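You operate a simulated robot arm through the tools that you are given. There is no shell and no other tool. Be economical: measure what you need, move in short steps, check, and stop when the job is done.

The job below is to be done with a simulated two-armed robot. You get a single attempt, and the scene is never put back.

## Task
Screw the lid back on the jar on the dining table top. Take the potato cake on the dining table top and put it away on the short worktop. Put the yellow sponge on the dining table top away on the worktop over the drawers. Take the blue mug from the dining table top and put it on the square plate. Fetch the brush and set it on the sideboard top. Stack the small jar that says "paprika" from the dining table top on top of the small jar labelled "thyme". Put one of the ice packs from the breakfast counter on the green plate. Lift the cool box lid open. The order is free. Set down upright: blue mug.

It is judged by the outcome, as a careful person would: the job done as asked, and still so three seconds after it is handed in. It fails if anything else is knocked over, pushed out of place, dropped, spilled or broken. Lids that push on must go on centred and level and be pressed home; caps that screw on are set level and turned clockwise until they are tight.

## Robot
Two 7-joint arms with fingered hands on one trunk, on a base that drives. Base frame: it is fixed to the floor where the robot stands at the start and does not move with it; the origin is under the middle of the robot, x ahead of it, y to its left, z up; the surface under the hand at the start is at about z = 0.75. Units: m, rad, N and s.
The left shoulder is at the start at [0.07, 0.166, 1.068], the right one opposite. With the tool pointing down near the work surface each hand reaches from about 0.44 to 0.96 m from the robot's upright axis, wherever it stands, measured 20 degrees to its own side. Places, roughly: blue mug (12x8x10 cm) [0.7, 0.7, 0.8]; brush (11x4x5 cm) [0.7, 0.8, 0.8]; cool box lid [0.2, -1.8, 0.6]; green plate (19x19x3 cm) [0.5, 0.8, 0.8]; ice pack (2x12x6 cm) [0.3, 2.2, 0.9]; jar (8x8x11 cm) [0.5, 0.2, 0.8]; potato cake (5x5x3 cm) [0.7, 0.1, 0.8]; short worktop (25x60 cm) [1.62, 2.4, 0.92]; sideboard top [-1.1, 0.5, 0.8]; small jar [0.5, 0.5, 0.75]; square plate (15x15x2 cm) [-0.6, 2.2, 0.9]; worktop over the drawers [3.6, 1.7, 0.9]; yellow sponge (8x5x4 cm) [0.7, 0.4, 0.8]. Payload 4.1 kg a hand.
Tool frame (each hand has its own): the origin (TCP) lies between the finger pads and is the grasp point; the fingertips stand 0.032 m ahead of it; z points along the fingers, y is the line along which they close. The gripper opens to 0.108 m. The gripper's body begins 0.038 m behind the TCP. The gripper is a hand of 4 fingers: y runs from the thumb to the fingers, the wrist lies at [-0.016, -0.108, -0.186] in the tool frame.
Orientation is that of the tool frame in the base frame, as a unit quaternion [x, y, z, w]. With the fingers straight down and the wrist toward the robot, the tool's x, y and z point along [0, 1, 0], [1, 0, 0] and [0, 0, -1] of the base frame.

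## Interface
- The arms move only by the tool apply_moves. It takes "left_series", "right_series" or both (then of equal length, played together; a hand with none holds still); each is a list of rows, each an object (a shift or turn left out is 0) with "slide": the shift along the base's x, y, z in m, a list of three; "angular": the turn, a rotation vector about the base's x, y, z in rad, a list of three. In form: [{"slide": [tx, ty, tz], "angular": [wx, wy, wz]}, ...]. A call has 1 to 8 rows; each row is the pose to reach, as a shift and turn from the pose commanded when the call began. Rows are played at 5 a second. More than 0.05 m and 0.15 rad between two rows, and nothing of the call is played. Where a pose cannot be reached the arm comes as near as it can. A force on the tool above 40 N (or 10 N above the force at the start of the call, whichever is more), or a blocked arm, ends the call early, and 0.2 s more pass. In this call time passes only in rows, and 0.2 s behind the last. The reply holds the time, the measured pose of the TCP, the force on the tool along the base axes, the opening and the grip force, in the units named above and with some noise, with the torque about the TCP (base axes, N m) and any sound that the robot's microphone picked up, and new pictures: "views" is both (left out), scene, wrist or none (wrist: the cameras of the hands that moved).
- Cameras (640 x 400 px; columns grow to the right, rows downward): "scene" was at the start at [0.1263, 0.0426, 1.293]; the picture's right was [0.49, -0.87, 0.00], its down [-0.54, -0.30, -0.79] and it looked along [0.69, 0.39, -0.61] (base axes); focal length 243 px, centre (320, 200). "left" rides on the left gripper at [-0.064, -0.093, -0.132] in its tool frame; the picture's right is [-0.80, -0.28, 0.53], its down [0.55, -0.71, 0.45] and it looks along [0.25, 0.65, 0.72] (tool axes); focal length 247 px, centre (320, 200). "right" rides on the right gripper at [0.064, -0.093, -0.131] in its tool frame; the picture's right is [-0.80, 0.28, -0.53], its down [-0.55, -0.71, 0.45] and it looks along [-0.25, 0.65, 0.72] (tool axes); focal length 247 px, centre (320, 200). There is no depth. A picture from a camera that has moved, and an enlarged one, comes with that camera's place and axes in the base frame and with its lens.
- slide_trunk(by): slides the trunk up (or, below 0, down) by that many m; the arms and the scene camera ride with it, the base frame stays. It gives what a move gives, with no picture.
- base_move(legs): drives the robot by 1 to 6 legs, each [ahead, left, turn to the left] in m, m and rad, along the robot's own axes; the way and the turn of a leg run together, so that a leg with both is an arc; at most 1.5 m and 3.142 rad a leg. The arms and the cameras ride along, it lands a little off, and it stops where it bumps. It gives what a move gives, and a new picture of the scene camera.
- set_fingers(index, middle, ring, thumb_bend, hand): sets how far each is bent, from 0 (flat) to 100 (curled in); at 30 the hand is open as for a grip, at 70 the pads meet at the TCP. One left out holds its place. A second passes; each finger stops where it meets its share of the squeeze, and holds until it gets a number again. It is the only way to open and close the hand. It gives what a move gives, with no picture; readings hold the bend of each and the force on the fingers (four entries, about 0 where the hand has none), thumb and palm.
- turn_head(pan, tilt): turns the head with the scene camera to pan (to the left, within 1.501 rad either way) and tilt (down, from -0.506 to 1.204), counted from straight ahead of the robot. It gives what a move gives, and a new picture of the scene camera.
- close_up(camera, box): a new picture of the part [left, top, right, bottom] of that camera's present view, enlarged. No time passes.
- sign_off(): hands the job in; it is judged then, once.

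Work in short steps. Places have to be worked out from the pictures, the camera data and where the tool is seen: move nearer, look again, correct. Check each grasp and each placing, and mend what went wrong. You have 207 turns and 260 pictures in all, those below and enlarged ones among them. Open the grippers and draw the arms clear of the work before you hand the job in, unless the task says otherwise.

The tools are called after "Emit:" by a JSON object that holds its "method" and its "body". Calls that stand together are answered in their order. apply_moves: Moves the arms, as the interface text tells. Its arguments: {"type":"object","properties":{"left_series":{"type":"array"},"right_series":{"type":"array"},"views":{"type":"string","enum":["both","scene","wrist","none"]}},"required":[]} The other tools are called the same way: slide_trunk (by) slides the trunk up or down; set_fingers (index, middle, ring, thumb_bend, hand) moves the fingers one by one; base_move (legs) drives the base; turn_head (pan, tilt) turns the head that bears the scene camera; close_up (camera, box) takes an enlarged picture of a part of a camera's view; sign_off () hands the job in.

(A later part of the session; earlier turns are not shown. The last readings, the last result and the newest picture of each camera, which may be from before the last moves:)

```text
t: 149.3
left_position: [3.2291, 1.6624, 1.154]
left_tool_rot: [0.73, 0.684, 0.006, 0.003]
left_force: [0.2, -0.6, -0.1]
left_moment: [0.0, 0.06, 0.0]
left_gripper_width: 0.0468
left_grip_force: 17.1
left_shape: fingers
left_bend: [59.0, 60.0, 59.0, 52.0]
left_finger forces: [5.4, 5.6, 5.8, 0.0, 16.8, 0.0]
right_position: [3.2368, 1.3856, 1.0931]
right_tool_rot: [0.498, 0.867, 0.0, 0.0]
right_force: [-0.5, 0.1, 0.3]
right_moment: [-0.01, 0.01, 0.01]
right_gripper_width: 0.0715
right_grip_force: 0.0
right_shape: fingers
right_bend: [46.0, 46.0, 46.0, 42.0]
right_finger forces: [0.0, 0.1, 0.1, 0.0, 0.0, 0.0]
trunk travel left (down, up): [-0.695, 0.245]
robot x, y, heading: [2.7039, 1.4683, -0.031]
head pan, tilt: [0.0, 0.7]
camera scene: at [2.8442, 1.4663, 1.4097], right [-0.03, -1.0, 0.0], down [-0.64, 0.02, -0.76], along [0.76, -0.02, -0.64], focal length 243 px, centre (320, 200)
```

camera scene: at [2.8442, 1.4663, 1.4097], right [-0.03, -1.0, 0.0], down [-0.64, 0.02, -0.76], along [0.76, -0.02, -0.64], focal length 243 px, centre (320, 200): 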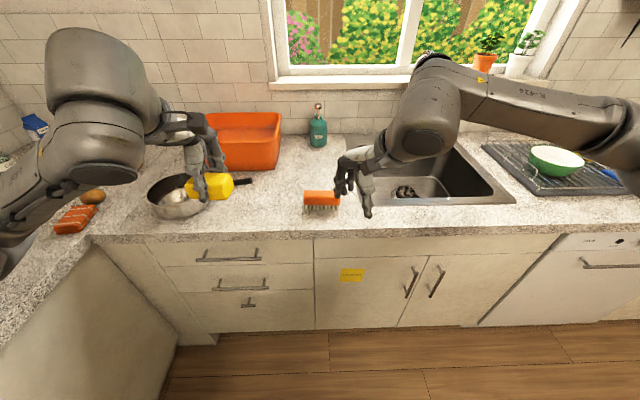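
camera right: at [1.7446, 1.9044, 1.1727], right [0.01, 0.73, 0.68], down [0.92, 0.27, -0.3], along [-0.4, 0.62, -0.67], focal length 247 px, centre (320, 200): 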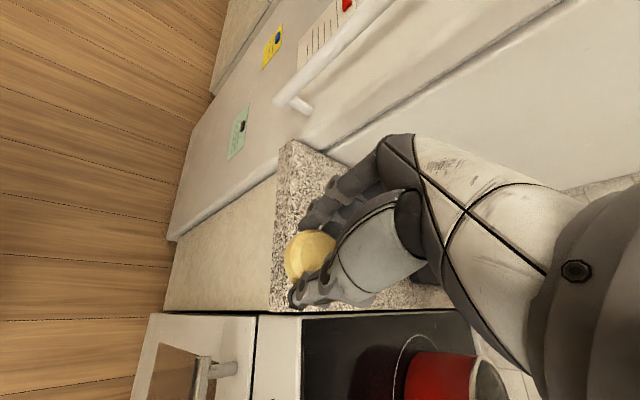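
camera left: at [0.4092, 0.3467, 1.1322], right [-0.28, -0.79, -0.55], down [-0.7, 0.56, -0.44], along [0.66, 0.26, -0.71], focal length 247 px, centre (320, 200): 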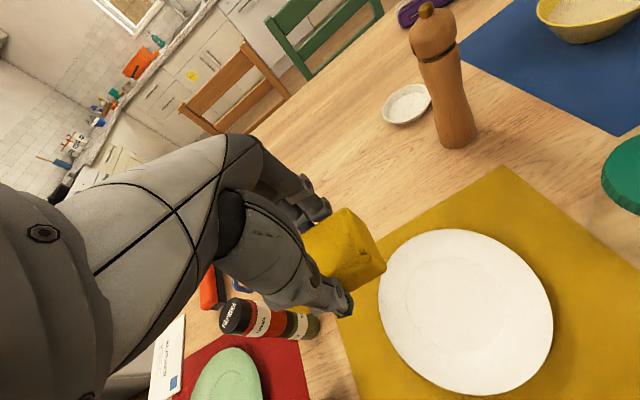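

Free spot over the drawers ≈ (3.385, 1.595), right of the pan. I move the sponge there and lower.

Emit:
{"method": "apply_moves", "body": {"left_series": [{"slide": [0.039, -0.017, -0.01]}, {"slide": [0.078, -0.034, -0.025]}, {"slide": [0.117, -0.051, -0.04]}, {"slide": [0.156, -0.067, -0.06]}, {"slide": [0.156, -0.067, -0.1]}, {"slide": [0.156, -0.067, -0.14]}, {"slide": [0.156, -0.067, -0.17]}, {"slide": [0.156, -0.067, -0.184]}], "views": "both"}}

```text
t: 151.1
left_position: [3.3849, 1.5952, 0.9703]
left_tool_rot: [0.729, 0.684, 0.008, 0.002]
left_force: [-0.5, -0.2, -0.3]
left_moment: [0.01, -0.02, -0.05]
left_gripper_width: 0.0467
left_grip_force: 16.7
left_shape: fingers
left_bend: [59.0, 60.0, 59.0, 52.0]
left_finger forces: [5.4, 5.5, 5.7, 0.0, 16.8, 0.0]
right_position: [3.2366, 1.3855, 1.094]
right_tool_rot: [0.498, 0.867, 0.0, 0.001]
right_force: [-0.6, -0.6, 0.2]
right_moment: [0.0, 0.04, 0.03]
right_gripper_width: 0.0715
right_grip_force: 0.2
right_shape: fingers
right_bend: [46.0, 46.0, 46.0, 42.0]
right_finger forces: [0.0, 0.0, 0.0, 0.0, 0.0, 0.1]
trunk travel left (down, up): [-0.695, 0.245]
robot x, y, heading: [2.7062, 1.4737, -0.031]
head pan, tilt: [0.0, 0.7]
camera scene: at [2.8441, 1.4665, 1.4098], right [-0.03, -1.0, 0.0], down [-0.64, 0.02, -0.76], along [0.76, -0.02, -0.64], focal length 243 px, centre (320, 200)
camera left: at [3.2866, 1.5363, 1.0987], right [-0.33, -0.78, -0.54], down [-0.66, 0.6, -0.45], along [0.67, 0.21, -0.71], focal length 247 px, centre (320, 200)
```

scene: 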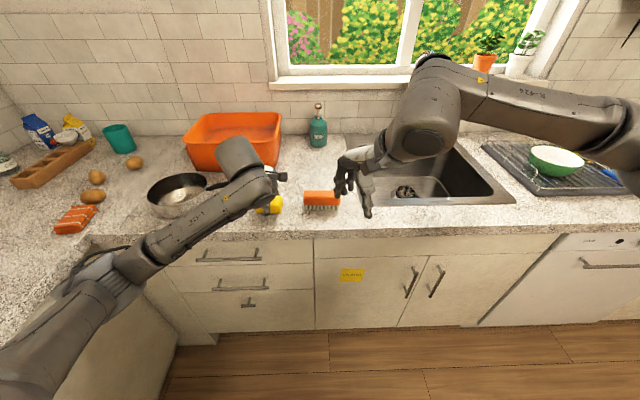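
left: 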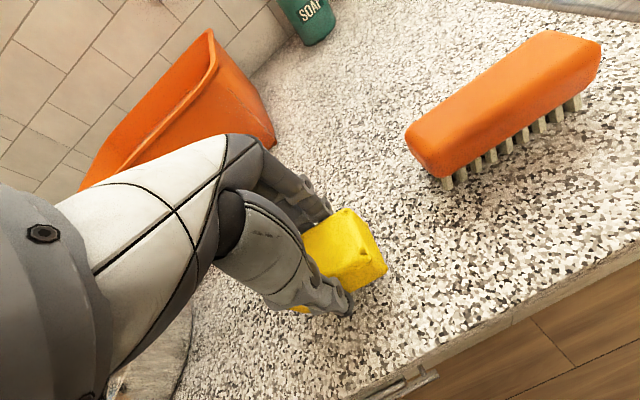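

I lower the sponge to contact.

Emit:
{"method": "apply_moves", "body": {"left_series": [{"slide": [0, 0, -0.004]}, {"slide": [0, 0, -0.008]}, {"slide": [0, 0, -0.012]}], "views": "none"}}

```text
t: 151.9
left_position: [3.3842, 1.5955, 0.9579]
left_tool_rot: [0.73, 0.683, 0.007, 0.003]
left_force: [0.0, -0.2, -0.4]
left_moment: [0.03, -0.02, -0.01]
left_gripper_width: 0.0464
left_grip_force: 16.5
left_shape: fingers
left_bend: [59.0, 60.0, 59.0, 52.0]
left_finger forces: [5.4, 5.5, 5.6, 0.1, 16.6, 0.0]
right_position: [3.2367, 1.3859, 1.0927]
right_tool_rot: [0.498, 0.867, -0.001, 0.0]
right_force: [0.3, -1.0, 0.5]
right_moment: [0.0, 0.0, -0.03]
right_gripper_width: 0.0716
right_grip_force: 0.0
right_shape: fingers
right_bend: [46.0, 46.0, 46.0, 42.0]
right_finger forces: [0.1, 0.0, 0.0, 0.1, 0.0, 0.0]
trunk travel left (down, up): [-0.695, 0.245]
robot x, y, heading: [2.7075, 1.4705, -0.032]
head pan, tilt: [0.0, 0.7]
```

Emit:
{"method": "apply_moves", "body": {"left_series": [{"slide": [0, 0, -0.003]}, {"slide": [0, 0, -0.006]}, {"slide": [0, 0, -0.008]}], "views": "none"}}

```text
t: 152.7
left_position: [3.383, 1.595, 0.9528]
left_tool_rot: [0.729, 0.684, 0.008, 0.004]
left_force: [1.4, -0.5, 15.3]
left_moment: [0.14, -0.34, -0.02]
left_gripper_width: 0.0466
left_grip_force: 20.6
left_shape: fingers
left_bend: [59.0, 60.0, 59.0, 52.0]
left_finger forces: [6.5, 7.2, 7.3, 0.0, 19.6, 0.0]
right_position: [3.235, 1.386, 1.0943]
right_tool_rot: [0.498, 0.867, 0.0, 0.0]
right_force: [0.8, -0.3, 0.2]
right_moment: [-0.02, -0.06, 0.03]
right_gripper_width: 0.0717
right_grip_force: 0.1
right_shape: fingers
right_bend: [46.0, 46.0, 46.0, 42.0]
right_finger forces: [0.0, 0.0, 0.0, 0.0, 0.0, 0.1]
trunk travel left (down, up): [-0.695, 0.245]
robot x, y, heading: [2.706, 1.4689, -0.028]
head pan, tilt: [0.0, 0.7]
```

Contact. I open the left hand and lift away.

Emit:
{"method": "set_fingers", "body": {"hand": "left", "index": 38, "middle": 38, "ring": 38, "thumb_bend": 38}}

Emit:
{"method": "apply_moves", "body": {"left_series": [{"slide": [0, 0, 0.03]}, {"slide": [0, 0, 0.075]}, {"slide": [0, 0, 0.12]}, {"slide": [-0.03, 0, 0.15]}, {"slide": [-0.07, 0.01, 0.16]}, {"slide": [-0.11, 0.02, 0.16]}, {"slide": [-0.15, 0.03, 0.16]}], "views": "scene"}}

```text
t: 153.7
left_position: [3.385, 1.5957, 0.9488]
left_tool_rot: [0.729, 0.684, 0.007, 0.003]
left_force: [1.5, 0.4, 0.1]
left_moment: [-0.01, 0.01, 0.02]
left_gripper_width: 0.0874
left_grip_force: 0.1
left_shape: fingers
left_bend: [38.0, 38.0, 38.0, 38.0]
left_finger forces: [0.0, 0.0, 0.1, 0.0, 0.1, 0.0]
right_position: [3.237, 1.3864, 1.0946]
right_tool_rot: [0.497, 0.867, 0.0, -0.001]
right_force: [-0.3, 0.1, -0.3]
right_moment: [0.02, 0.02, 0.03]
right_gripper_width: 0.0717
right_grip_force: 0.1
right_shape: fingers
right_bend: [46.0, 46.0, 46.0, 42.0]
right_finger forces: [0.1, 0.0, 0.0, 0.0, 0.0, 0.1]
trunk travel left (down, up): [-0.695, 0.245]
robot x, y, heading: [2.7093, 1.4698, -0.032]
head pan, tilt: [0.0, 0.7]
```

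```text
t: 155.3
left_position: [3.2344, 1.6256, 1.1099]
left_tool_rot: [0.729, 0.685, 0.007, 0.003]
left_force: [-0.2, 0.9, 0.7]
left_moment: [-0.03, -0.03, 0.0]
left_gripper_width: 0.0876
left_grip_force: 0.1
left_shape: fingers
left_bend: [38.0, 38.0, 38.0, 38.0]
left_finger forces: [0.0, 0.0, 0.0, 0.1, 0.0, 0.0]
right_position: [3.2346, 1.3877, 1.0944]
right_tool_rot: [0.498, 0.867, 0.001, 0.001]
right_force: [-0.3, 0.6, -0.4]
right_moment: [-0.02, 0.01, 0.02]
right_gripper_width: 0.0713
right_grip_force: 0.1
right_shape: fingers
right_bend: [46.0, 46.0, 46.0, 42.0]
right_finger forces: [0.0, 0.0, 0.1, 0.0, 0.0, 0.0]
trunk travel left (down, up): [-0.695, 0.245]
robot x, y, heading: [2.7103, 1.4689, -0.03]
head pan, tilt: [0.0, 0.7]
camera scene: at [2.8424, 1.4674, 1.4099], right [-0.03, -1.0, 0.0], down [-0.64, 0.02, -0.77], along [0.77, -0.02, -0.64], focal length 243 px, centre (320, 200)
```

scene: 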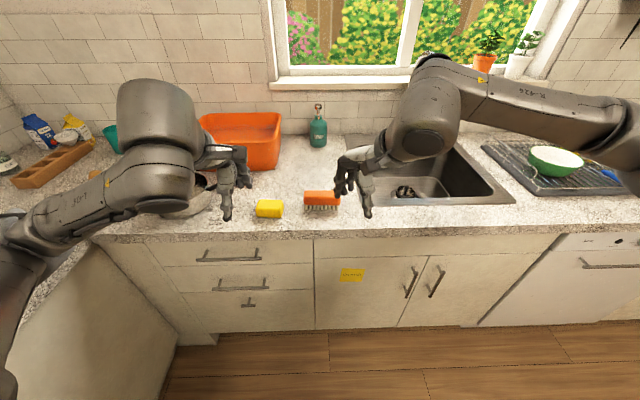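

Sponge is placed over the drawers. I reverse along the lane to the gap between table and breakfast counter and turn to face the counter for the ice pack.

Emit:
{"method": "base_move", "body": {"legs": [[-1.4, -0.05, 0], [-0.75, -0.03, 0.03], [0, 0, 1.57]]}}

```text
t: 169.8
left_position: [0.3747, 1.9684, 1.109]
left_tool_rot: [0.023, 1.0, 0.006, -0.003]
left_force: [0.4, -0.6, 0.0]
left_moment: [0.02, 0.0, 0.0]
left_gripper_width: 0.0875
left_grip_force: 0.1
left_shape: fingers
left_bend: [38.0, 38.0, 38.0, 38.0]
left_finger forces: [0.0, 0.1, 0.1, 0.0, 0.0, 0.1]
right_position: [0.6138, 1.9748, 1.0943]
right_tool_rot: [-0.271, 0.962, 0.0, 0.0]
right_force: [-1.1, 0.0, -0.3]
right_moment: [0.04, -0.02, -0.03]
right_gripper_width: 0.0717
right_grip_force: 0.0
right_shape: fingers
right_bend: [46.0, 46.0, 46.0, 42.0]
right_finger forces: [0.0, 0.0, 0.0, 0.0, 0.0, 0.0]
trunk travel left (down, up): [-0.695, 0.245]
robot x, y, heading: [0.5401, 1.444, 1.563]
head pan, tilt: [0.0, 0.7]
camera scene: at [0.5414, 1.5796, 1.4097], right [1.0, -0.01, 0.0], down [-0.01, -0.64, -0.76], along [0.01, 0.76, -0.64], focal length 243 px, centre (320, 200)
```

scene: 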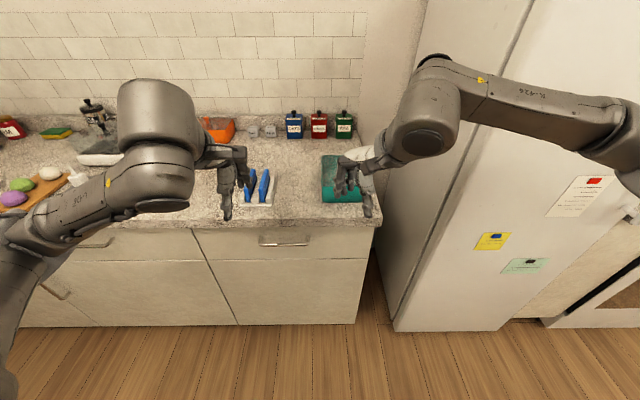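

I zoom on the blue ice packs in their rack.

Emit:
{"method": "close_up", "body": {"camera": "scene", "box": [210, 140, 320, 230]}}

Emit:
{"method": "close_up", "body": {"camera": "left", "box": [200, 100, 520, 340]}}

```text
4.44 times, centred on (265, 185) of scene
camera zoom: at [0.5414, 1.5796, 1.4097], right [1.0, -0.01, 0.0], down [-0.01, -0.64, -0.76], along [0.01, 0.76, -0.64], focal length 1080 px, centre (564, 267)
```

zoom: 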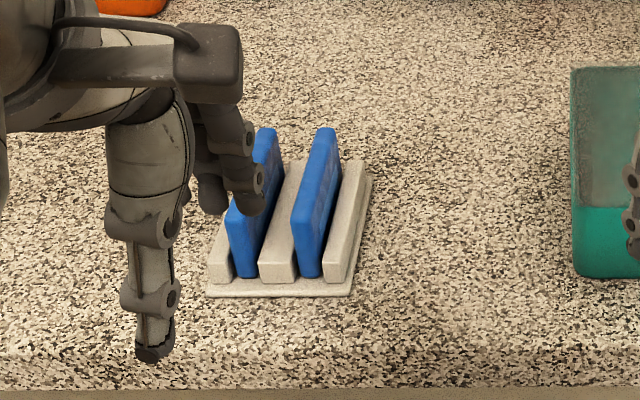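

```text
1.67 times, centred on (360, 220) of left
camera zoom: at [0.4352, 1.8717, 1.2384], right [0.78, -0.31, -0.54], down [-0.58, -0.68, -0.45], along [-0.22, 0.67, -0.71], focal length 412 px, centre (253, 167)
```

zoom: 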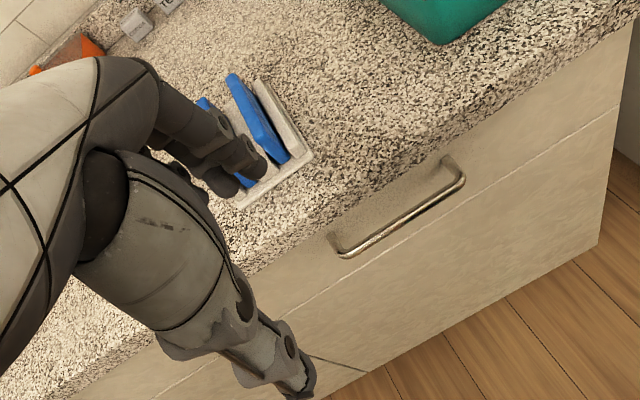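

Right-hand pack: centre ≈ (0.371, 2.21), top z ≈ 0.974, thickness along x. I turn the left hand so the thumb goes between the packs, pre-shape narrow, and come above.

Emit:
{"method": "set_fingers", "body": {"hand": "left", "index": 54, "middle": 54, "ring": 54, "thumb_bend": 54}}

Emit:
{"method": "apply_moves", "body": {"left_series": [{"slide": [0, 0.02, 0], "angular": [0, 0, -0.145]}, {"slide": [0, 0.05, 0], "angular": [0, 0, -0.29]}, {"slide": [0, 0.08, 0], "angular": [0, 0, -0.435]}, {"slide": [0, 0.11, 0], "angular": [0, 0, -0.58]}, {"slide": [0, 0.14, 0], "angular": [0, 0, -0.725]}, {"slide": [0, 0.17, 0], "angular": [0, 0, -0.87]}, {"slide": [0, 0.2, 0], "angular": [0, 0, -1.015]}, {"slide": [0, 0.235, 0], "angular": [0, 0, -1.16]}], "views": "none"}}

Emit:
{"method": "apply_moves", "body": {"left_series": [{"slide": [-0.002, 0.0015, 0], "angular": [0, 0, -0.14]}, {"slide": [-0.003, 0.0015, -0.015], "angular": [0, 0, -0.28]}, {"slide": [-0.0037, 0.0015, -0.03], "angular": [0, 0, -0.365]}, {"slide": [-0.0037, 0.0015, -0.06], "angular": [0, 0, -0.365]}], "views": "both"}}

Emit:
{"method": "close_up", "body": {"camera": "scene", "box": [210, 140, 320, 230]}}

```text
t: 170.8
left_position: [0.3745, 1.9684, 1.1086]
left_tool_rot: [0.022, 1.0, 0.007, -0.003]
left_force: [0.4, 0.1, -0.5]
left_moment: [-0.04, -0.01, 0.0]
left_gripper_width: 0.0454
left_grip_force: 0.0
left_shape: fingers
left_bend: [54.0, 54.0, 54.0, 54.0]
left_finger forces: [0.1, 0.0, 0.0, 0.0, 0.0, 0.0]
right_position: [0.6137, 1.9743, 1.0941]
right_tool_rot: [-0.272, 0.962, 0.0, 0.001]
right_force: [-0.1, 0.6, 0.7]
right_moment: [-0.01, 0.01, -0.02]
right_gripper_width: 0.0714
right_grip_force: 0.1
right_shape: fingers
right_bend: [46.0, 46.0, 46.0, 42.0]
right_finger forces: [0.0, 0.0, 0.0, 0.1, 0.1, 0.1]
trunk travel left (down, up): [-0.695, 0.245]
robot x, y, heading: [0.5378, 1.4448, 1.561]
head pan, tilt: [0.0, 0.7]
```

```text
t: 172.6
left_position: [0.3763, 2.2045, 1.1081]
left_tool_rot: [0.568, 0.823, 0.007, 0.001]
left_force: [-0.1, 0.8, -0.2]
left_moment: [-0.04, 0.02, 0.01]
left_gripper_width: 0.0452
left_grip_force: 0.1
left_shape: fingers
left_bend: [54.0, 54.0, 54.0, 54.0]
left_finger forces: [0.0, 0.0, 0.0, 0.0, 0.1, 0.1]
right_position: [0.6145, 1.9766, 1.093]
right_tool_rot: [-0.271, 0.962, -0.001, -0.001]
right_force: [-0.2, -0.3, -0.5]
right_moment: [0.0, 0.01, -0.02]
right_gripper_width: 0.0715
right_grip_force: 0.0
right_shape: fingers
right_bend: [46.0, 46.0, 46.0, 42.0]
right_finger forces: [0.0, 0.0, 0.0, 0.1, 0.0, 0.0]
trunk travel left (down, up): [-0.695, 0.245]
robot x, y, heading: [0.5391, 1.445, 1.568]
head pan, tilt: [0.0, 0.7]
```

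```text
t: 173.6
left_position: [0.3702, 2.2053, 1.0481]
left_tool_rot: [0.707, 0.708, 0.006, 0.003]
left_force: [0.0, -0.1, 0.4]
left_moment: [-0.02, -0.01, -0.03]
left_gripper_width: 0.0451
left_grip_force: 0.1
left_shape: fingers
left_bend: [54.0, 54.0, 54.0, 54.0]
left_finger forces: [0.1, 0.0, 0.0, 0.0, 0.1, 0.1]
right_position: [0.6126, 1.9768, 1.0928]
right_tool_rot: [-0.272, 0.962, 0.0, 0.0]
right_force: [0.1, -0.2, -0.2]
right_moment: [0.02, -0.02, -0.01]
right_gripper_width: 0.0718
right_grip_force: 0.1
right_shape: fingers
right_bend: [46.0, 46.0, 46.0, 42.0]
right_finger forces: [0.0, 0.0, 0.0, 0.0, 0.0, 0.0]
trunk travel left (down, up): [-0.695, 0.245]
robot x, y, heading: [0.5359, 1.4447, 1.564]
head pan, tilt: [0.0, 0.7]
camera scene: at [0.5412, 1.5808, 1.4096], right [1.0, -0.01, 0.0], down [-0.01, -0.65, -0.76], along [0.01, 0.76, -0.65], focal length 243 px, centre (320, 200)
camera left: at [0.2756, 2.14, 1.1771], right [-0.27, -0.8, -0.54], down [-0.7, 0.55, -0.45], along [0.66, 0.25, -0.71], focal length 247 px, centre (320, 200)
```

scene: 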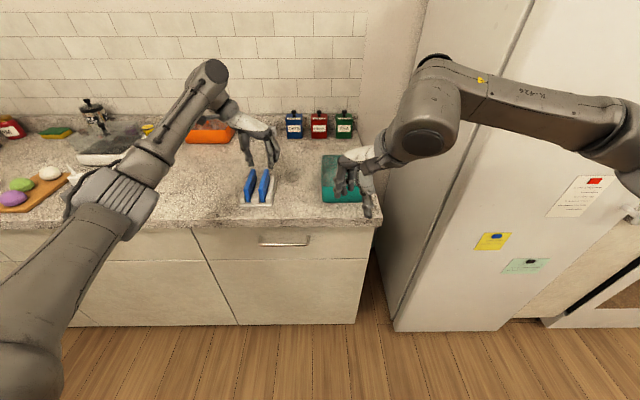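
left: 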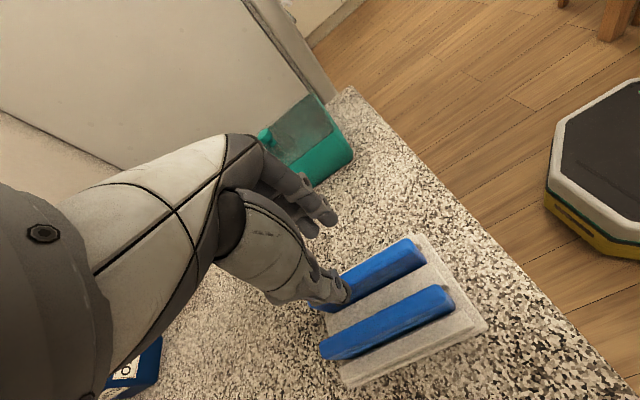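

```text
4.44 times, centred on (265, 185) of scene
camera zoom: at [0.5412, 1.5808, 1.4096], right [1.0, -0.01, 0.0], down [-0.01, -0.65, -0.76], along [0.01, 0.76, -0.65], focal length 1080 px, centre (564, 267)
```

zoom: 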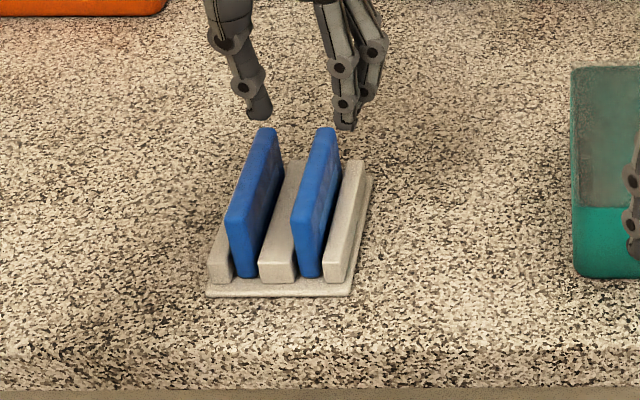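

Aligned over the right pack. I lower to TCP z ≈ 0.980, then close.

Emit:
{"method": "apply_moves", "body": {"left_series": [{"slide": [0.001, 0.002, -0.03]}, {"slide": [0.001, 0.003, -0.05]}, {"slide": [0.001, 0.003, -0.068]}], "views": "none"}}

Emit:
{"method": "close_up", "body": {"camera": "scene", "box": [210, 140, 320, 230]}}

```text
t: 174.4
left_position: [0.3714, 2.2078, 0.9802]
left_tool_rot: [0.707, 0.707, 0.007, 0.003]
left_force: [0.1, -0.4, 0.7]
left_moment: [-0.03, 0.03, 0.02]
left_gripper_width: 0.0453
left_grip_force: 0.2
left_shape: fingers
left_bend: [54.0, 54.0, 54.0, 54.0]
left_finger forces: [0.0, 0.0, 0.0, 0.0, 0.1, 0.1]
right_position: [0.6126, 1.9744, 1.0943]
right_tool_rot: [-0.271, 0.962, 0.0, 0.0]
right_force: [-0.2, -0.6, 0.4]
right_moment: [-0.03, -0.01, -0.01]
right_gripper_width: 0.0714
right_grip_force: 0.0
right_shape: fingers
right_bend: [46.0, 46.0, 46.0, 42.0]
right_finger forces: [0.0, 0.0, 0.0, 0.1, 0.0, 0.1]
trunk travel left (down, up): [-0.695, 0.245]
robot x, y, heading: [0.5376, 1.4444, 1.564]
head pan, tilt: [0.0, 0.7]
```

```text
4.44 times, centred on (265, 185) of scene
camera zoom: at [0.5415, 1.5797, 1.4098], right [1.0, -0.01, 0.0], down [-0.01, -0.64, -0.76], along [0.01, 0.76, -0.64], focal length 1080 px, centre (564, 267)
```

zoom: 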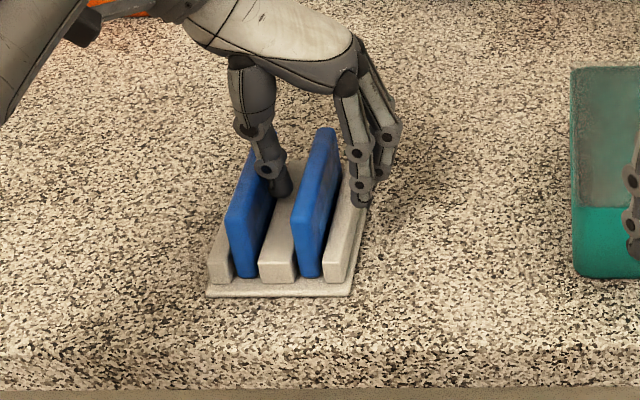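

Perfect straddle. Close and lift.

Emit:
{"method": "set_fingers", "body": {"hand": "left", "index": 75, "middle": 75, "ring": 75, "thumb_bend": 75}}

Emit:
{"method": "apply_moves", "body": {"left_series": [{"slide": [0, 0, 0.03]}, {"slide": [0, 0, 0.07]}, {"slide": [0, 0, 0.115]}, {"slide": [0, 0, 0.15]}, {"slide": [0, -0.04, 0.16]}, {"slide": [0, -0.085, 0.16]}, {"slide": [0, -0.13, 0.16]}, {"slide": [0, -0.17, 0.16]}], "views": "both"}}

```text
t: 175.4
left_position: [0.3714, 2.207, 0.9793]
left_tool_rot: [0.706, 0.708, 0.006, 0.003]
left_force: [-3.5, -0.3, -1.1]
left_moment: [-0.1, 0.18, -0.09]
left_gripper_width: 0.0125
left_grip_force: 14.5
left_shape: fingers
left_bend: [74.0, 74.0, 74.0, 64.0]
left_finger forces: [4.7, 4.1, 4.0, 0.1, 16.1, 0.0]
right_position: [0.6116, 1.9739, 1.094]
right_tool_rot: [-0.271, 0.962, 0.0, 0.001]
right_force: [0.3, -0.5, 0.3]
right_moment: [0.01, 0.01, 0.05]
right_gripper_width: 0.0715
right_grip_force: 0.1
right_shape: fingers
right_bend: [46.0, 46.0, 46.0, 42.0]
right_finger forces: [0.0, 0.0, 0.1, 0.1, 0.0, 0.1]
trunk travel left (down, up): [-0.695, 0.245]
robot x, y, heading: [0.5401, 1.4472, 1.563]
head pan, tilt: [0.0, 0.7]
```

```text
t: 177.2
left_position: [0.3694, 2.036, 1.1424]
left_tool_rot: [0.707, 0.708, 0.007, 0.003]
left_force: [1.1, -0.7, -1.3]
left_moment: [0.04, -0.02, 0.03]
left_gripper_width: 0.0126
left_grip_force: 16.3
left_shape: fingers
left_bend: [74.0, 74.0, 74.0, 64.0]
left_finger forces: [7.2, 5.6, 3.5, 0.0, 16.6, 0.0]
right_position: [0.613, 1.9733, 1.0942]
right_tool_rot: [-0.271, 0.963, 0.0, 0.0]
right_force: [-0.3, 0.7, 1.0]
right_moment: [0.0, 0.0, 0.01]
right_gripper_width: 0.0715
right_grip_force: 0.1
right_shape: fingers
right_bend: [46.0, 46.0, 46.0, 42.0]
right_finger forces: [0.1, 0.1, 0.0, 0.1, 0.1, 0.0]
trunk travel left (down, up): [-0.695, 0.245]
robot x, y, heading: [0.5438, 1.4464, 1.563]
head pan, tilt: [0.0, 0.7]
camera scene: at [0.5403, 1.5783, 1.4099], right [1.0, -0.01, 0.0], down [-0.01, -0.64, -0.77], along [0.01, 0.77, -0.64], focal length 243 px, centre (320, 200)
camera left: at [0.2763, 1.9713, 1.2716], right [-0.27, -0.8, -0.54], down [-0.7, 0.55, -0.45], along [0.66, 0.26, -0.71], focal length 247 px, centre (320, 200)
```

scene: 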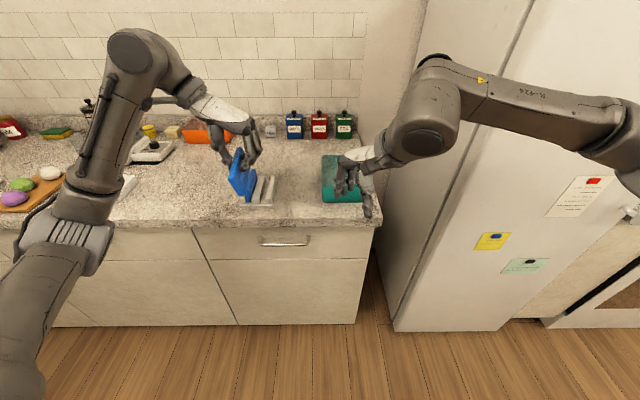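
left: 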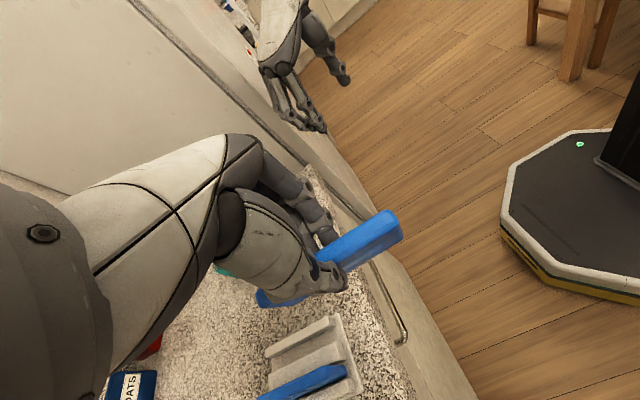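

Ice pack in hand. I turn left (away from the fridge) to face the table and shift so the green plate is in front of the left hand.

Emit:
{"method": "base_move", "body": {"legs": [[0, 0, 1.571], [0, 0, 1.571], [0, -0.12, 0]]}}

```text
t: 186.1
left_position: [0.5969, 0.853, 1.1419]
left_tool_rot: [0.712, -0.703, -0.003, 0.006]
left_force: [0.2, 0.4, -1.5]
left_moment: [0.01, 0.02, -0.04]
left_gripper_width: 0.0124
left_grip_force: 16.1
left_shape: fingers
left_bend: [74.0, 74.0, 74.0, 64.0]
left_finger forces: [7.2, 5.5, 3.5, 0.1, 16.3, 0.0]
right_position: [0.3547, 0.9122, 1.0942]
right_tool_rot: [0.961, 0.277, 0.0, 0.0]
right_force: [0.2, -0.6, -0.1]
right_moment: [0.0, -0.03, 0.03]
right_gripper_width: 0.0713
right_grip_force: 0.1
right_shape: fingers
right_bend: [46.0, 46.0, 46.0, 42.0]
right_finger forces: [0.0, 0.1, 0.1, 0.0, 0.0, 0.0]
trunk travel left (down, up): [-0.695, 0.245]
robot x, y, heading: [0.4203, 1.4418, -1.57]
head pan, tilt: [0.0, 0.7]
camera scene: at [0.4228, 1.3085, 1.4097], right [-1.0, 0.0, 0.0], down [0.0, 0.64, -0.76], along [0.0, -0.76, -0.64], focal length 243 px, centre (320, 200)
```

scene: 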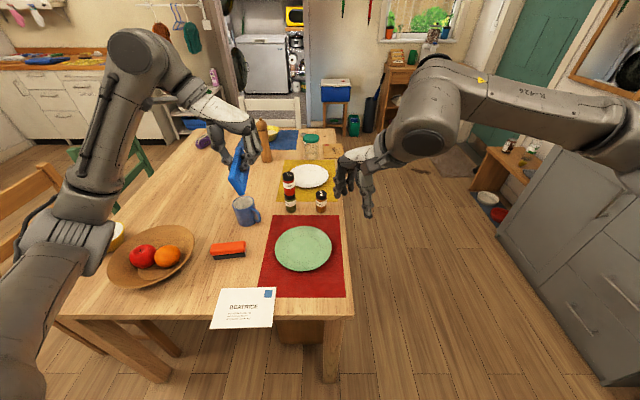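

I check how the pack sits in the hand.

Emit:
{"method": "close_up", "body": {"camera": "scene", "box": [190, 90, 350, 290]}}

Emit:
{"method": "close_up", "body": {"camera": "left", "box": [200, 140, 520, 340]}}

```text
2.00 times, centred on (270, 190) of scene
camera zoom: at [0.4228, 1.3085, 1.4097], right [-1.0, 0.0, 0.0], down [0.0, 0.64, -0.76], along [0.0, -0.76, -0.64], focal length 486 px, centre (420, 220)
```

zoom: 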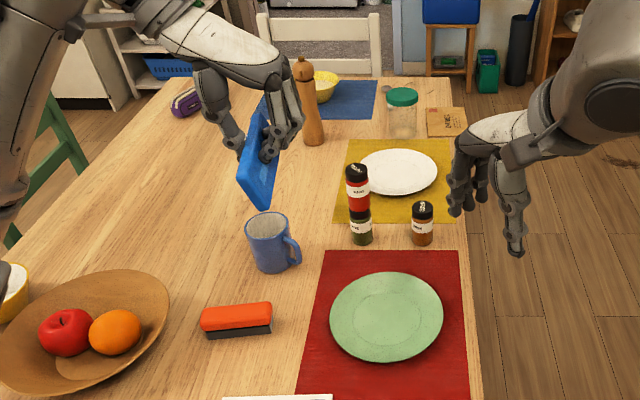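

```text
2.00 times, centred on (360, 240) of left
camera zoom: at [0.69, 0.9184, 1.2711], right [0.26, 0.8, -0.54], down [0.71, -0.54, -0.45], along [-0.66, -0.26, -0.71], focal length 494 px, centre (240, 120)
```

zoom: 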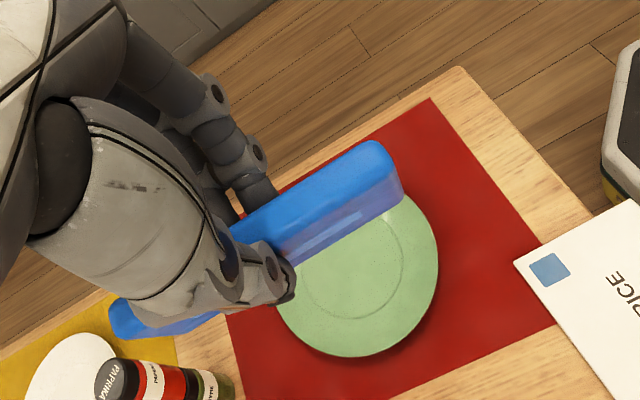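

The pack hangs with its flat sides vertical. I move over the plate centre (0.48, 0.791) and lower to a few cm above it.

Emit:
{"method": "apply_moves", "body": {"left_series": [{"slide": [-0.039, -0.02, 0]}, {"slide": [-0.078, -0.041, 0]}, {"slide": [-0.117, -0.062, -0.01]}, {"slide": [-0.117, -0.062, -0.06]}, {"slide": [-0.117, -0.062, -0.11]}, {"slide": [-0.117, -0.062, -0.16]}, {"slide": [-0.117, -0.062, -0.21]}, {"slide": [-0.117, -0.062, -0.25]}], "views": "none"}}

Emit:
{"method": "close_up", "body": {"camera": "scene", "box": [240, 160, 400, 300]}}

Emit:
{"method": "close_up", "body": {"camera": "right", "box": [0, 0, 640, 400]}}

```text
t: 187.9
left_position: [0.478, 0.7912, 0.891]
left_tool_rot: [0.712, -0.702, -0.003, 0.007]
left_force: [-0.1, -0.2, -1.1]
left_moment: [0.0, -0.04, 0.01]
left_gripper_width: 0.0126
left_grip_force: 16.2
left_shape: fingers
left_bend: [74.0, 74.0, 74.0, 64.0]
left_finger forces: [7.5, 5.0, 3.4, 0.1, 16.2, 0.1]
right_position: [0.3544, 0.9132, 1.0934]
right_tool_rot: [0.96, 0.278, 0.0, 0.001]
right_force: [-1.0, -0.1, -0.1]
right_moment: [0.01, -0.02, 0.0]
right_gripper_width: 0.0714
right_grip_force: 0.1
right_shape: fingers
right_bend: [46.0, 46.0, 46.0, 42.0]
right_finger forces: [0.0, 0.0, 0.0, 0.0, 0.0, 0.0]
trunk travel left (down, up): [-0.695, 0.245]
robot x, y, heading: [0.4231, 1.4459, -1.562]
head pan, tilt: [0.0, 0.7]
```

```text
2.86 times, centred on (320, 230) of scene
camera zoom: at [0.4223, 1.308, 1.4097], right [-1.0, 0.0, 0.0], down [0.0, 0.64, -0.76], along [0.0, -0.76, -0.64], focal length 694 px, centre (320, 114)
```

zoom: 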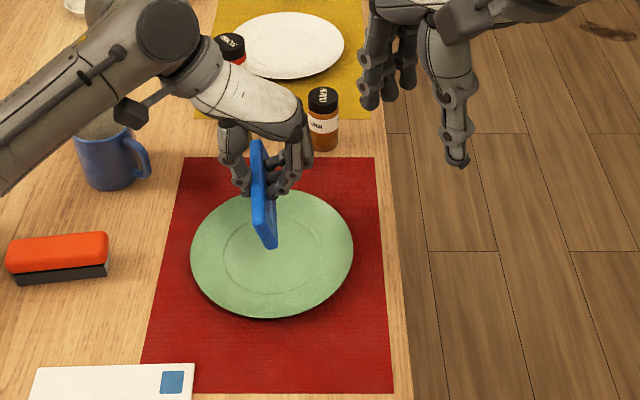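

```text
1.00 times, centred on (320, 200) of right (not enlarged: the box is as wide or as high as the picture)
camera zoom: at [0.3594, 1.0259, 1.2255], right [-0.52, -0.66, 0.53], down [-0.84, 0.3, -0.45], along [0.14, -0.68, -0.72], focal length 247 px, centre (320, 200)
```

zoom: 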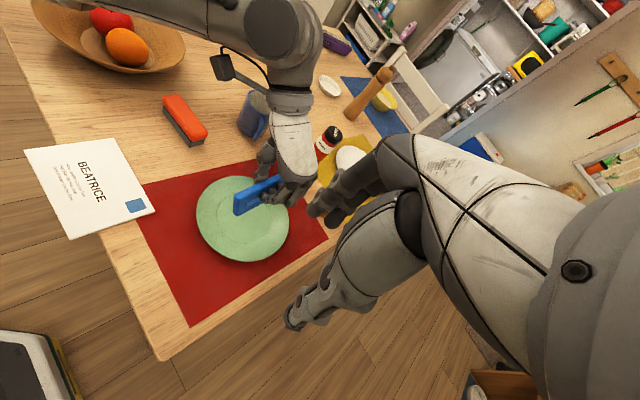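

Good. I lower until the pack's edge rests on the plate.

Emit:
{"method": "apply_moves", "body": {"left_series": [{"slide": [0, 0, -0.02]}, {"slide": [0, 0, -0.04]}, {"slide": [0, 0, -0.05]}, {"slide": [0, 0, -0.056]}, {"slide": [0, 0, -0.06]}], "views": "none"}}

Emit:
{"method": "close_up", "body": {"camera": "scene", "box": [240, 160, 400, 300]}}

```text
t: 189.1
left_position: [0.4784, 0.7898, 0.8316]
left_tool_rot: [0.712, -0.702, -0.003, 0.006]
left_force: [0.6, 0.4, 0.5]
left_moment: [-0.01, 0.0, 0.03]
left_gripper_width: 0.0125
left_grip_force: 16.1
left_shape: fingers
left_bend: [74.0, 74.0, 74.0, 64.0]
left_finger forces: [7.5, 5.1, 3.6, 0.1, 16.3, 0.1]
right_position: [0.3537, 0.9135, 1.0937]
right_tool_rot: [0.961, 0.278, 0.0, 0.0]
right_force: [-0.3, 0.1, -0.4]
right_moment: [0.0, -0.03, -0.03]
right_gripper_width: 0.0714
right_grip_force: 0.0
right_shape: fingers
right_bend: [46.0, 46.0, 46.0, 42.0]
right_finger forces: [0.0, 0.0, 0.0, 0.0, 0.1, 0.0]
trunk travel left (down, up): [-0.695, 0.245]
robot x, y, heading: [0.4188, 1.4478, -1.571]
head pan, tilt: [0.0, 0.7]
```

```text
2.86 times, centred on (320, 230) of scene
camera zoom: at [0.4224, 1.3085, 1.4097], right [-1.0, 0.0, 0.0], down [0.0, 0.64, -0.76], along [0.0, -0.76, -0.64], focal length 694 px, centre (320, 114)
```

zoom: 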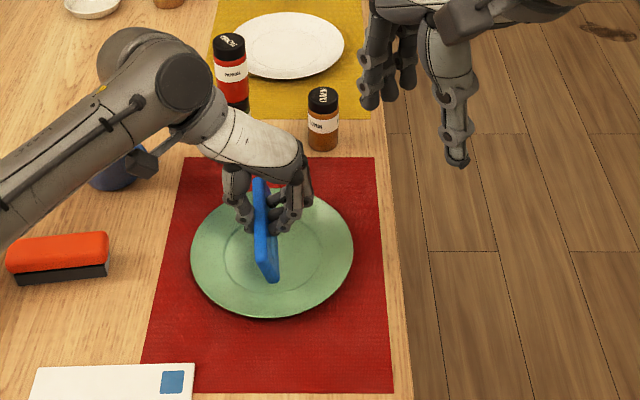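

Emit:
{"method": "apply_moves", "body": {"left_series": [{"slide": [0, 0, -0.004]}, {"slide": [0, 0, -0.008]}, {"slide": [0, 0, -0.011]}], "views": "none"}}

```text
t: 189.9
left_position: [0.4789, 0.7899, 0.8209]
left_tool_rot: [0.713, -0.701, -0.003, 0.008]
left_force: [0.1, -1.5, 0.7]
left_moment: [0.08, 0.0, -0.03]
left_gripper_width: 0.0128
left_grip_force: 16.3
left_shape: fingers
left_bend: [74.0, 74.0, 74.0, 64.0]
left_finger forces: [8.6, 4.9, 3.0, 0.0, 16.4, 0.1]
right_position: [0.3544, 0.9137, 1.0932]
right_tool_rot: [0.961, 0.277, -0.001, 0.001]
right_force: [0.7, 1.2, 0.0]
right_moment: [0.01, 0.01, -0.01]
right_gripper_width: 0.0713
right_grip_force: 0.2
right_shape: fingers
right_bend: [46.0, 46.0, 46.0, 42.0]
right_finger forces: [0.0, 0.1, 0.0, 0.0, 0.0, 0.0]
trunk travel left (down, up): [-0.695, 0.245]
robot x, y, heading: [0.4227, 1.4419, -1.572]
head pan, tilt: [0.0, 0.7]
```

Emit:
{"method": "apply_moves", "body": {"left_series": [{"slide": [0, 0, -0.004]}, {"slide": [0, 0, -0.008]}, {"slide": [0, 0, -0.011]}], "views": "none"}}

Emit:
{"method": "close_up", "body": {"camera": "scene", "box": [260, 190, 360, 280]}}

```text
t: 190.7
left_position: [0.4772, 0.7916, 0.8148]
left_tool_rot: [0.712, -0.702, -0.001, 0.011]
left_force: [-1.1, -4.8, 31.9]
left_moment: [-0.11, -0.12, -0.08]
left_gripper_width: 0.0124
left_grip_force: 23.5
left_shape: fingers
left_bend: [75.0, 75.0, 75.0, 64.0]
left_finger forces: [14.5, 8.0, 5.2, 0.0, 19.6, 0.0]
right_position: [0.3527, 0.9167, 1.0958]
right_tool_rot: [0.961, 0.277, -0.001, 0.002]
right_force: [-0.6, 0.7, 0.5]
right_moment: [0.01, 0.01, 0.04]
right_gripper_width: 0.0716
right_grip_force: 0.1
right_shape: fingers
right_bend: [46.0, 46.0, 46.0, 42.0]
right_finger forces: [0.0, 0.1, 0.1, 0.0, 0.1, 0.0]
trunk travel left (down, up): [-0.695, 0.245]
robot x, y, heading: [0.4224, 1.4446, -1.569]
head pan, tilt: [0.0, 0.7]
```

```text
4.44 times, centred on (310, 235) of scene
camera zoom: at [0.4216, 1.3127, 1.4106], right [-1.0, 0.0, 0.0], down [0.0, 0.64, -0.77], along [0.0, -0.77, -0.64], focal length 1080 px, centre (364, 44)
```

zoom: 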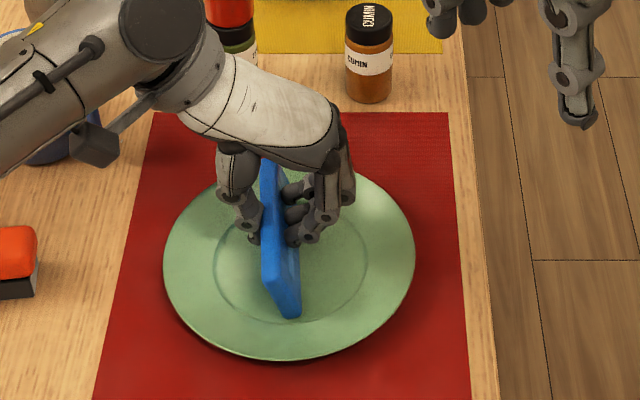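

Firm contact; I ease up 6 mm and open the hand, then lift straight up.

Emit:
{"method": "apply_moves", "body": {"left_series": [{"slide": [0, 0, 0.003]}, {"slide": [0, 0, 0.0055]}], "views": "none"}}

Emit:
{"method": "set_fingers", "body": {"hand": "left", "index": 50, "middle": 50, "ring": 50, "thumb_bend": 50}}

Emit:
{"method": "close_up", "body": {"camera": "scene", "box": [260, 190, 360, 280]}}

```text
t: 191.3
left_position: [0.4791, 0.7915, 0.813]
left_tool_rot: [0.712, -0.702, -0.002, 0.005]
left_force: [-2.1, 1.5, 6.5]
left_moment: [0.09, 0.04, -0.04]
left_gripper_width: 0.0128
left_grip_force: 17.9
left_shape: fingers
left_bend: [75.0, 74.0, 74.0, 64.0]
left_finger forces: [10.8, 4.7, 3.8, 0.0, 16.7, 0.0]
right_position: [0.3542, 0.9138, 1.0938]
right_tool_rot: [0.961, 0.277, 0.0, 0.001]
right_force: [0.2, 0.2, -0.7]
right_moment: [0.02, -0.01, 0.01]
right_gripper_width: 0.0713
right_grip_force: 0.1
right_shape: fingers
right_bend: [46.0, 46.0, 46.0, 42.0]
right_finger forces: [0.1, 0.1, 0.0, 0.1, 0.0, 0.1]
trunk travel left (down, up): [-0.695, 0.245]
robot x, y, heading: [0.4197, 1.4439, -1.568]
head pan, tilt: [0.0, 0.7]
```

```text
t: 192.3
left_position: [0.4788, 0.7909, 0.8143]
left_tool_rot: [0.712, -0.702, -0.002, 0.005]
left_force: [-0.2, 0.2, 0.0]
left_moment: [-0.02, -0.01, 0.02]
left_gripper_width: 0.0549
left_grip_force: 0.1
left_shape: fingers
left_bend: [50.0, 50.0, 50.0, 50.0]
left_finger forces: [0.0, 0.0, 0.0, 0.0, 0.1, 0.1]
right_position: [0.3538, 0.9126, 1.0938]
right_tool_rot: [0.961, 0.277, -0.001, 0.001]
right_force: [0.0, -0.1, -0.1]
right_moment: [0.02, 0.0, -0.03]
right_gripper_width: 0.0714
right_grip_force: 0.0
right_shape: fingers
right_bend: [46.0, 46.0, 46.0, 42.0]
right_finger forces: [0.0, 0.0, 0.1, 0.0, 0.0, 0.1]
trunk travel left (down, up): [-0.695, 0.245]
robot x, y, heading: [0.4208, 1.4449, -1.565]
head pan, tilt: [0.0, 0.7]
```

```text
4.44 times, centred on (310, 235) of scene
camera zoom: at [0.4224, 1.3087, 1.4097], right [-1.0, 0.0, 0.0], down [0.0, 0.64, -0.76], along [0.0, -0.76, -0.64], focal length 1080 px, centre (364, 44)
```

zoom: 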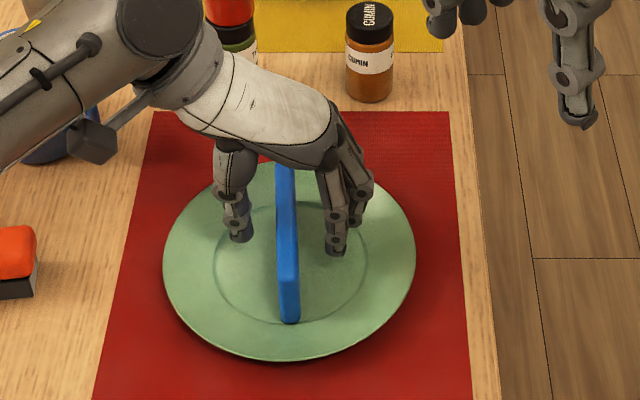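

The pack stands on the green plate. I lift away and head for the mug at ≈ (0.70, 0.652), turning the hand square to it.

Emit:
{"method": "apply_moves", "body": {"left_series": [{"slide": [0, 0, 0.045]}, {"slide": [0, 0, 0.095]}, {"slide": [0, 0, 0.145]}, {"slide": [0, 0, 0.19]}, {"slide": [0.04, -0.025, 0.19], "angular": [0, 0, 0.15]}, {"slide": [0.08, -0.05, 0.19], "angular": [0, 0, 0.3]}, {"slide": [0.12, -0.075, 0.19], "angular": [0, 0, 0.45]}, {"slide": [0.16, -0.1, 0.19], "angular": [0, 0, 0.6]}], "views": "none"}}

Emit:
{"method": "set_fingers", "body": {"hand": "left", "index": 30, "middle": 30, "ring": 30, "thumb_bend": 30}}

Emit:
{"method": "apply_moves", "body": {"left_series": [{"slide": [0.02, -0.012, 0], "angular": [0, 0, 0.14]}, {"slide": [0.04, -0.025, 0], "angular": [0, 0, 0.28]}, {"slide": [0.061, -0.039, 0], "angular": [0, 0, 0.42]}, {"slide": [0.061, -0.039, 0], "angular": [0, 0, 0.56]}, {"slide": [0.061, -0.039, -0.01], "angular": [0, 0, 0.7]}, {"slide": [0.061, -0.039, -0.03], "angular": [0, 0, 0.83]}, {"slide": [0.061, -0.039, -0.05], "angular": [0, 0, 0.96]}], "views": "both"}}

```text
t: 194.1
left_position: [0.6418, 0.6889, 1.0046]
left_tool_rot: [0.888, -0.459, -0.001, 0.007]
left_force: [1.1, 0.4, 0.0]
left_moment: [0.0, 0.01, -0.02]
left_gripper_width: 0.0553
left_grip_force: 0.0
left_shape: fingers
left_bend: [50.0, 50.0, 50.0, 50.0]
left_finger forces: [0.0, 0.0, 0.1, 0.0, 0.0, 0.1]
right_position: [0.3549, 0.9139, 1.0938]
right_tool_rot: [0.961, 0.278, 0.0, 0.0]
right_force: [-0.1, 0.3, 0.7]
right_moment: [-0.03, 0.01, -0.02]
right_gripper_width: 0.0717
right_grip_force: 0.1
right_shape: fingers
right_bend: [46.0, 46.0, 46.0, 42.0]
right_finger forces: [0.0, 0.0, 0.0, 0.0, 0.1, 0.0]
trunk travel left (down, up): [-0.695, 0.245]
robot x, y, heading: [0.4234, 1.443, -1.564]
head pan, tilt: [0.0, 0.7]
```

```text
t: 195.1
left_position: [0.6409, 0.6904, 1.0047]
left_tool_rot: [0.888, -0.46, -0.001, 0.007]
left_force: [0.1, -0.1, 0.3]
left_moment: [-0.01, 0.01, -0.02]
left_gripper_width: 0.1079
left_grip_force: 0.0
left_shape: fingers
left_bend: [30.0, 30.0, 30.0, 30.0]
left_finger forces: [0.0, 0.0, 0.0, 0.1, 0.1, 0.0]
right_position: [0.3551, 0.9132, 1.0943]
right_tool_rot: [0.961, 0.277, 0.0, 0.0]
right_force: [0.6, -0.5, 0.1]
right_moment: [0.0, 0.01, 0.02]
right_gripper_width: 0.0713
right_grip_force: 0.0
right_shape: fingers
right_bend: [46.0, 46.0, 46.0, 42.0]
right_finger forces: [0.1, 0.0, 0.0, 0.0, 0.0, 0.0]
trunk travel left (down, up): [-0.695, 0.245]
robot x, y, heading: [0.4222, 1.441, -1.566]
head pan, tilt: [0.0, 0.7]
```

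```text
t: 196.7
left_position: [0.6995, 0.6513, 0.9543]
left_tool_rot: [1.0, 0.003, 0.004, 0.007]
left_force: [-0.6, 1.2, 0.1]
left_moment: [0.0, 0.03, 0.01]
left_gripper_width: 0.1081
left_grip_force: 0.0
left_shape: fingers
left_bend: [30.0, 30.0, 30.0, 30.0]
left_finger forces: [0.0, 0.1, 0.0, 0.1, 0.0, 0.0]
right_position: [0.353, 0.9133, 1.0941]
right_tool_rot: [0.961, 0.278, 0.001, 0.0]
right_force: [1.0, -0.5, -0.8]
right_moment: [-0.02, -0.01, -0.02]
right_gripper_width: 0.0714
right_grip_force: 0.1
right_shape: fingers
right_bend: [46.0, 46.0, 46.0, 42.0]
right_finger forces: [0.0, 0.0, 0.1, 0.1, 0.0, 0.0]
trunk travel left (down, up): [-0.695, 0.245]
robot x, y, heading: [0.4215, 1.4416, -1.57]
head pan, tilt: [0.0, 0.7]
camera scene: at [0.4221, 1.3082, 1.4097], right [-1.0, 0.0, 0.0], down [0.0, 0.64, -0.76], along [0.0, -0.76, -0.64], focal length 243 px, centre (320, 200)
camera left: at [0.6335, 0.745, 1.0848], right [-0.8, 0.27, -0.54], down [0.55, 0.7, -0.45], along [0.26, -0.66, -0.71], focal length 247 px, centre (320, 200)
```

scene: 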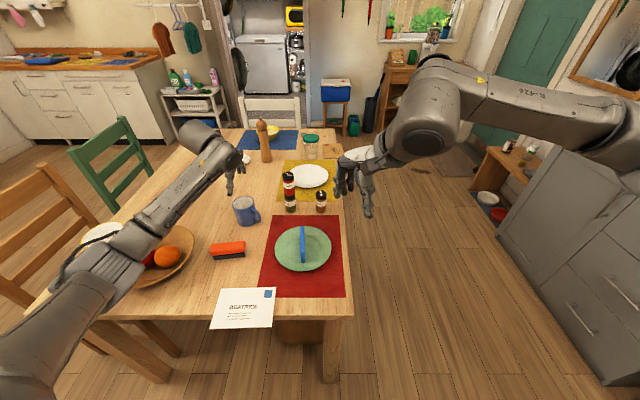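
left: 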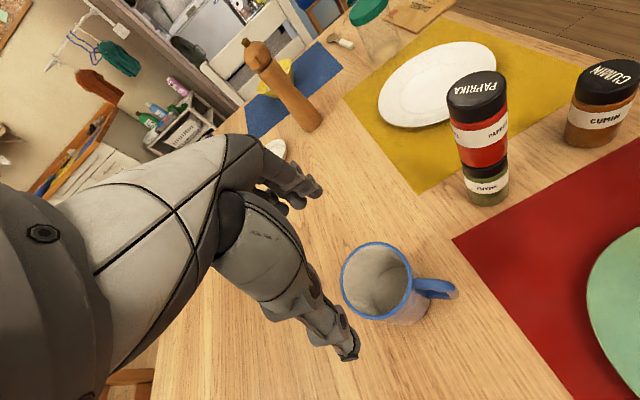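

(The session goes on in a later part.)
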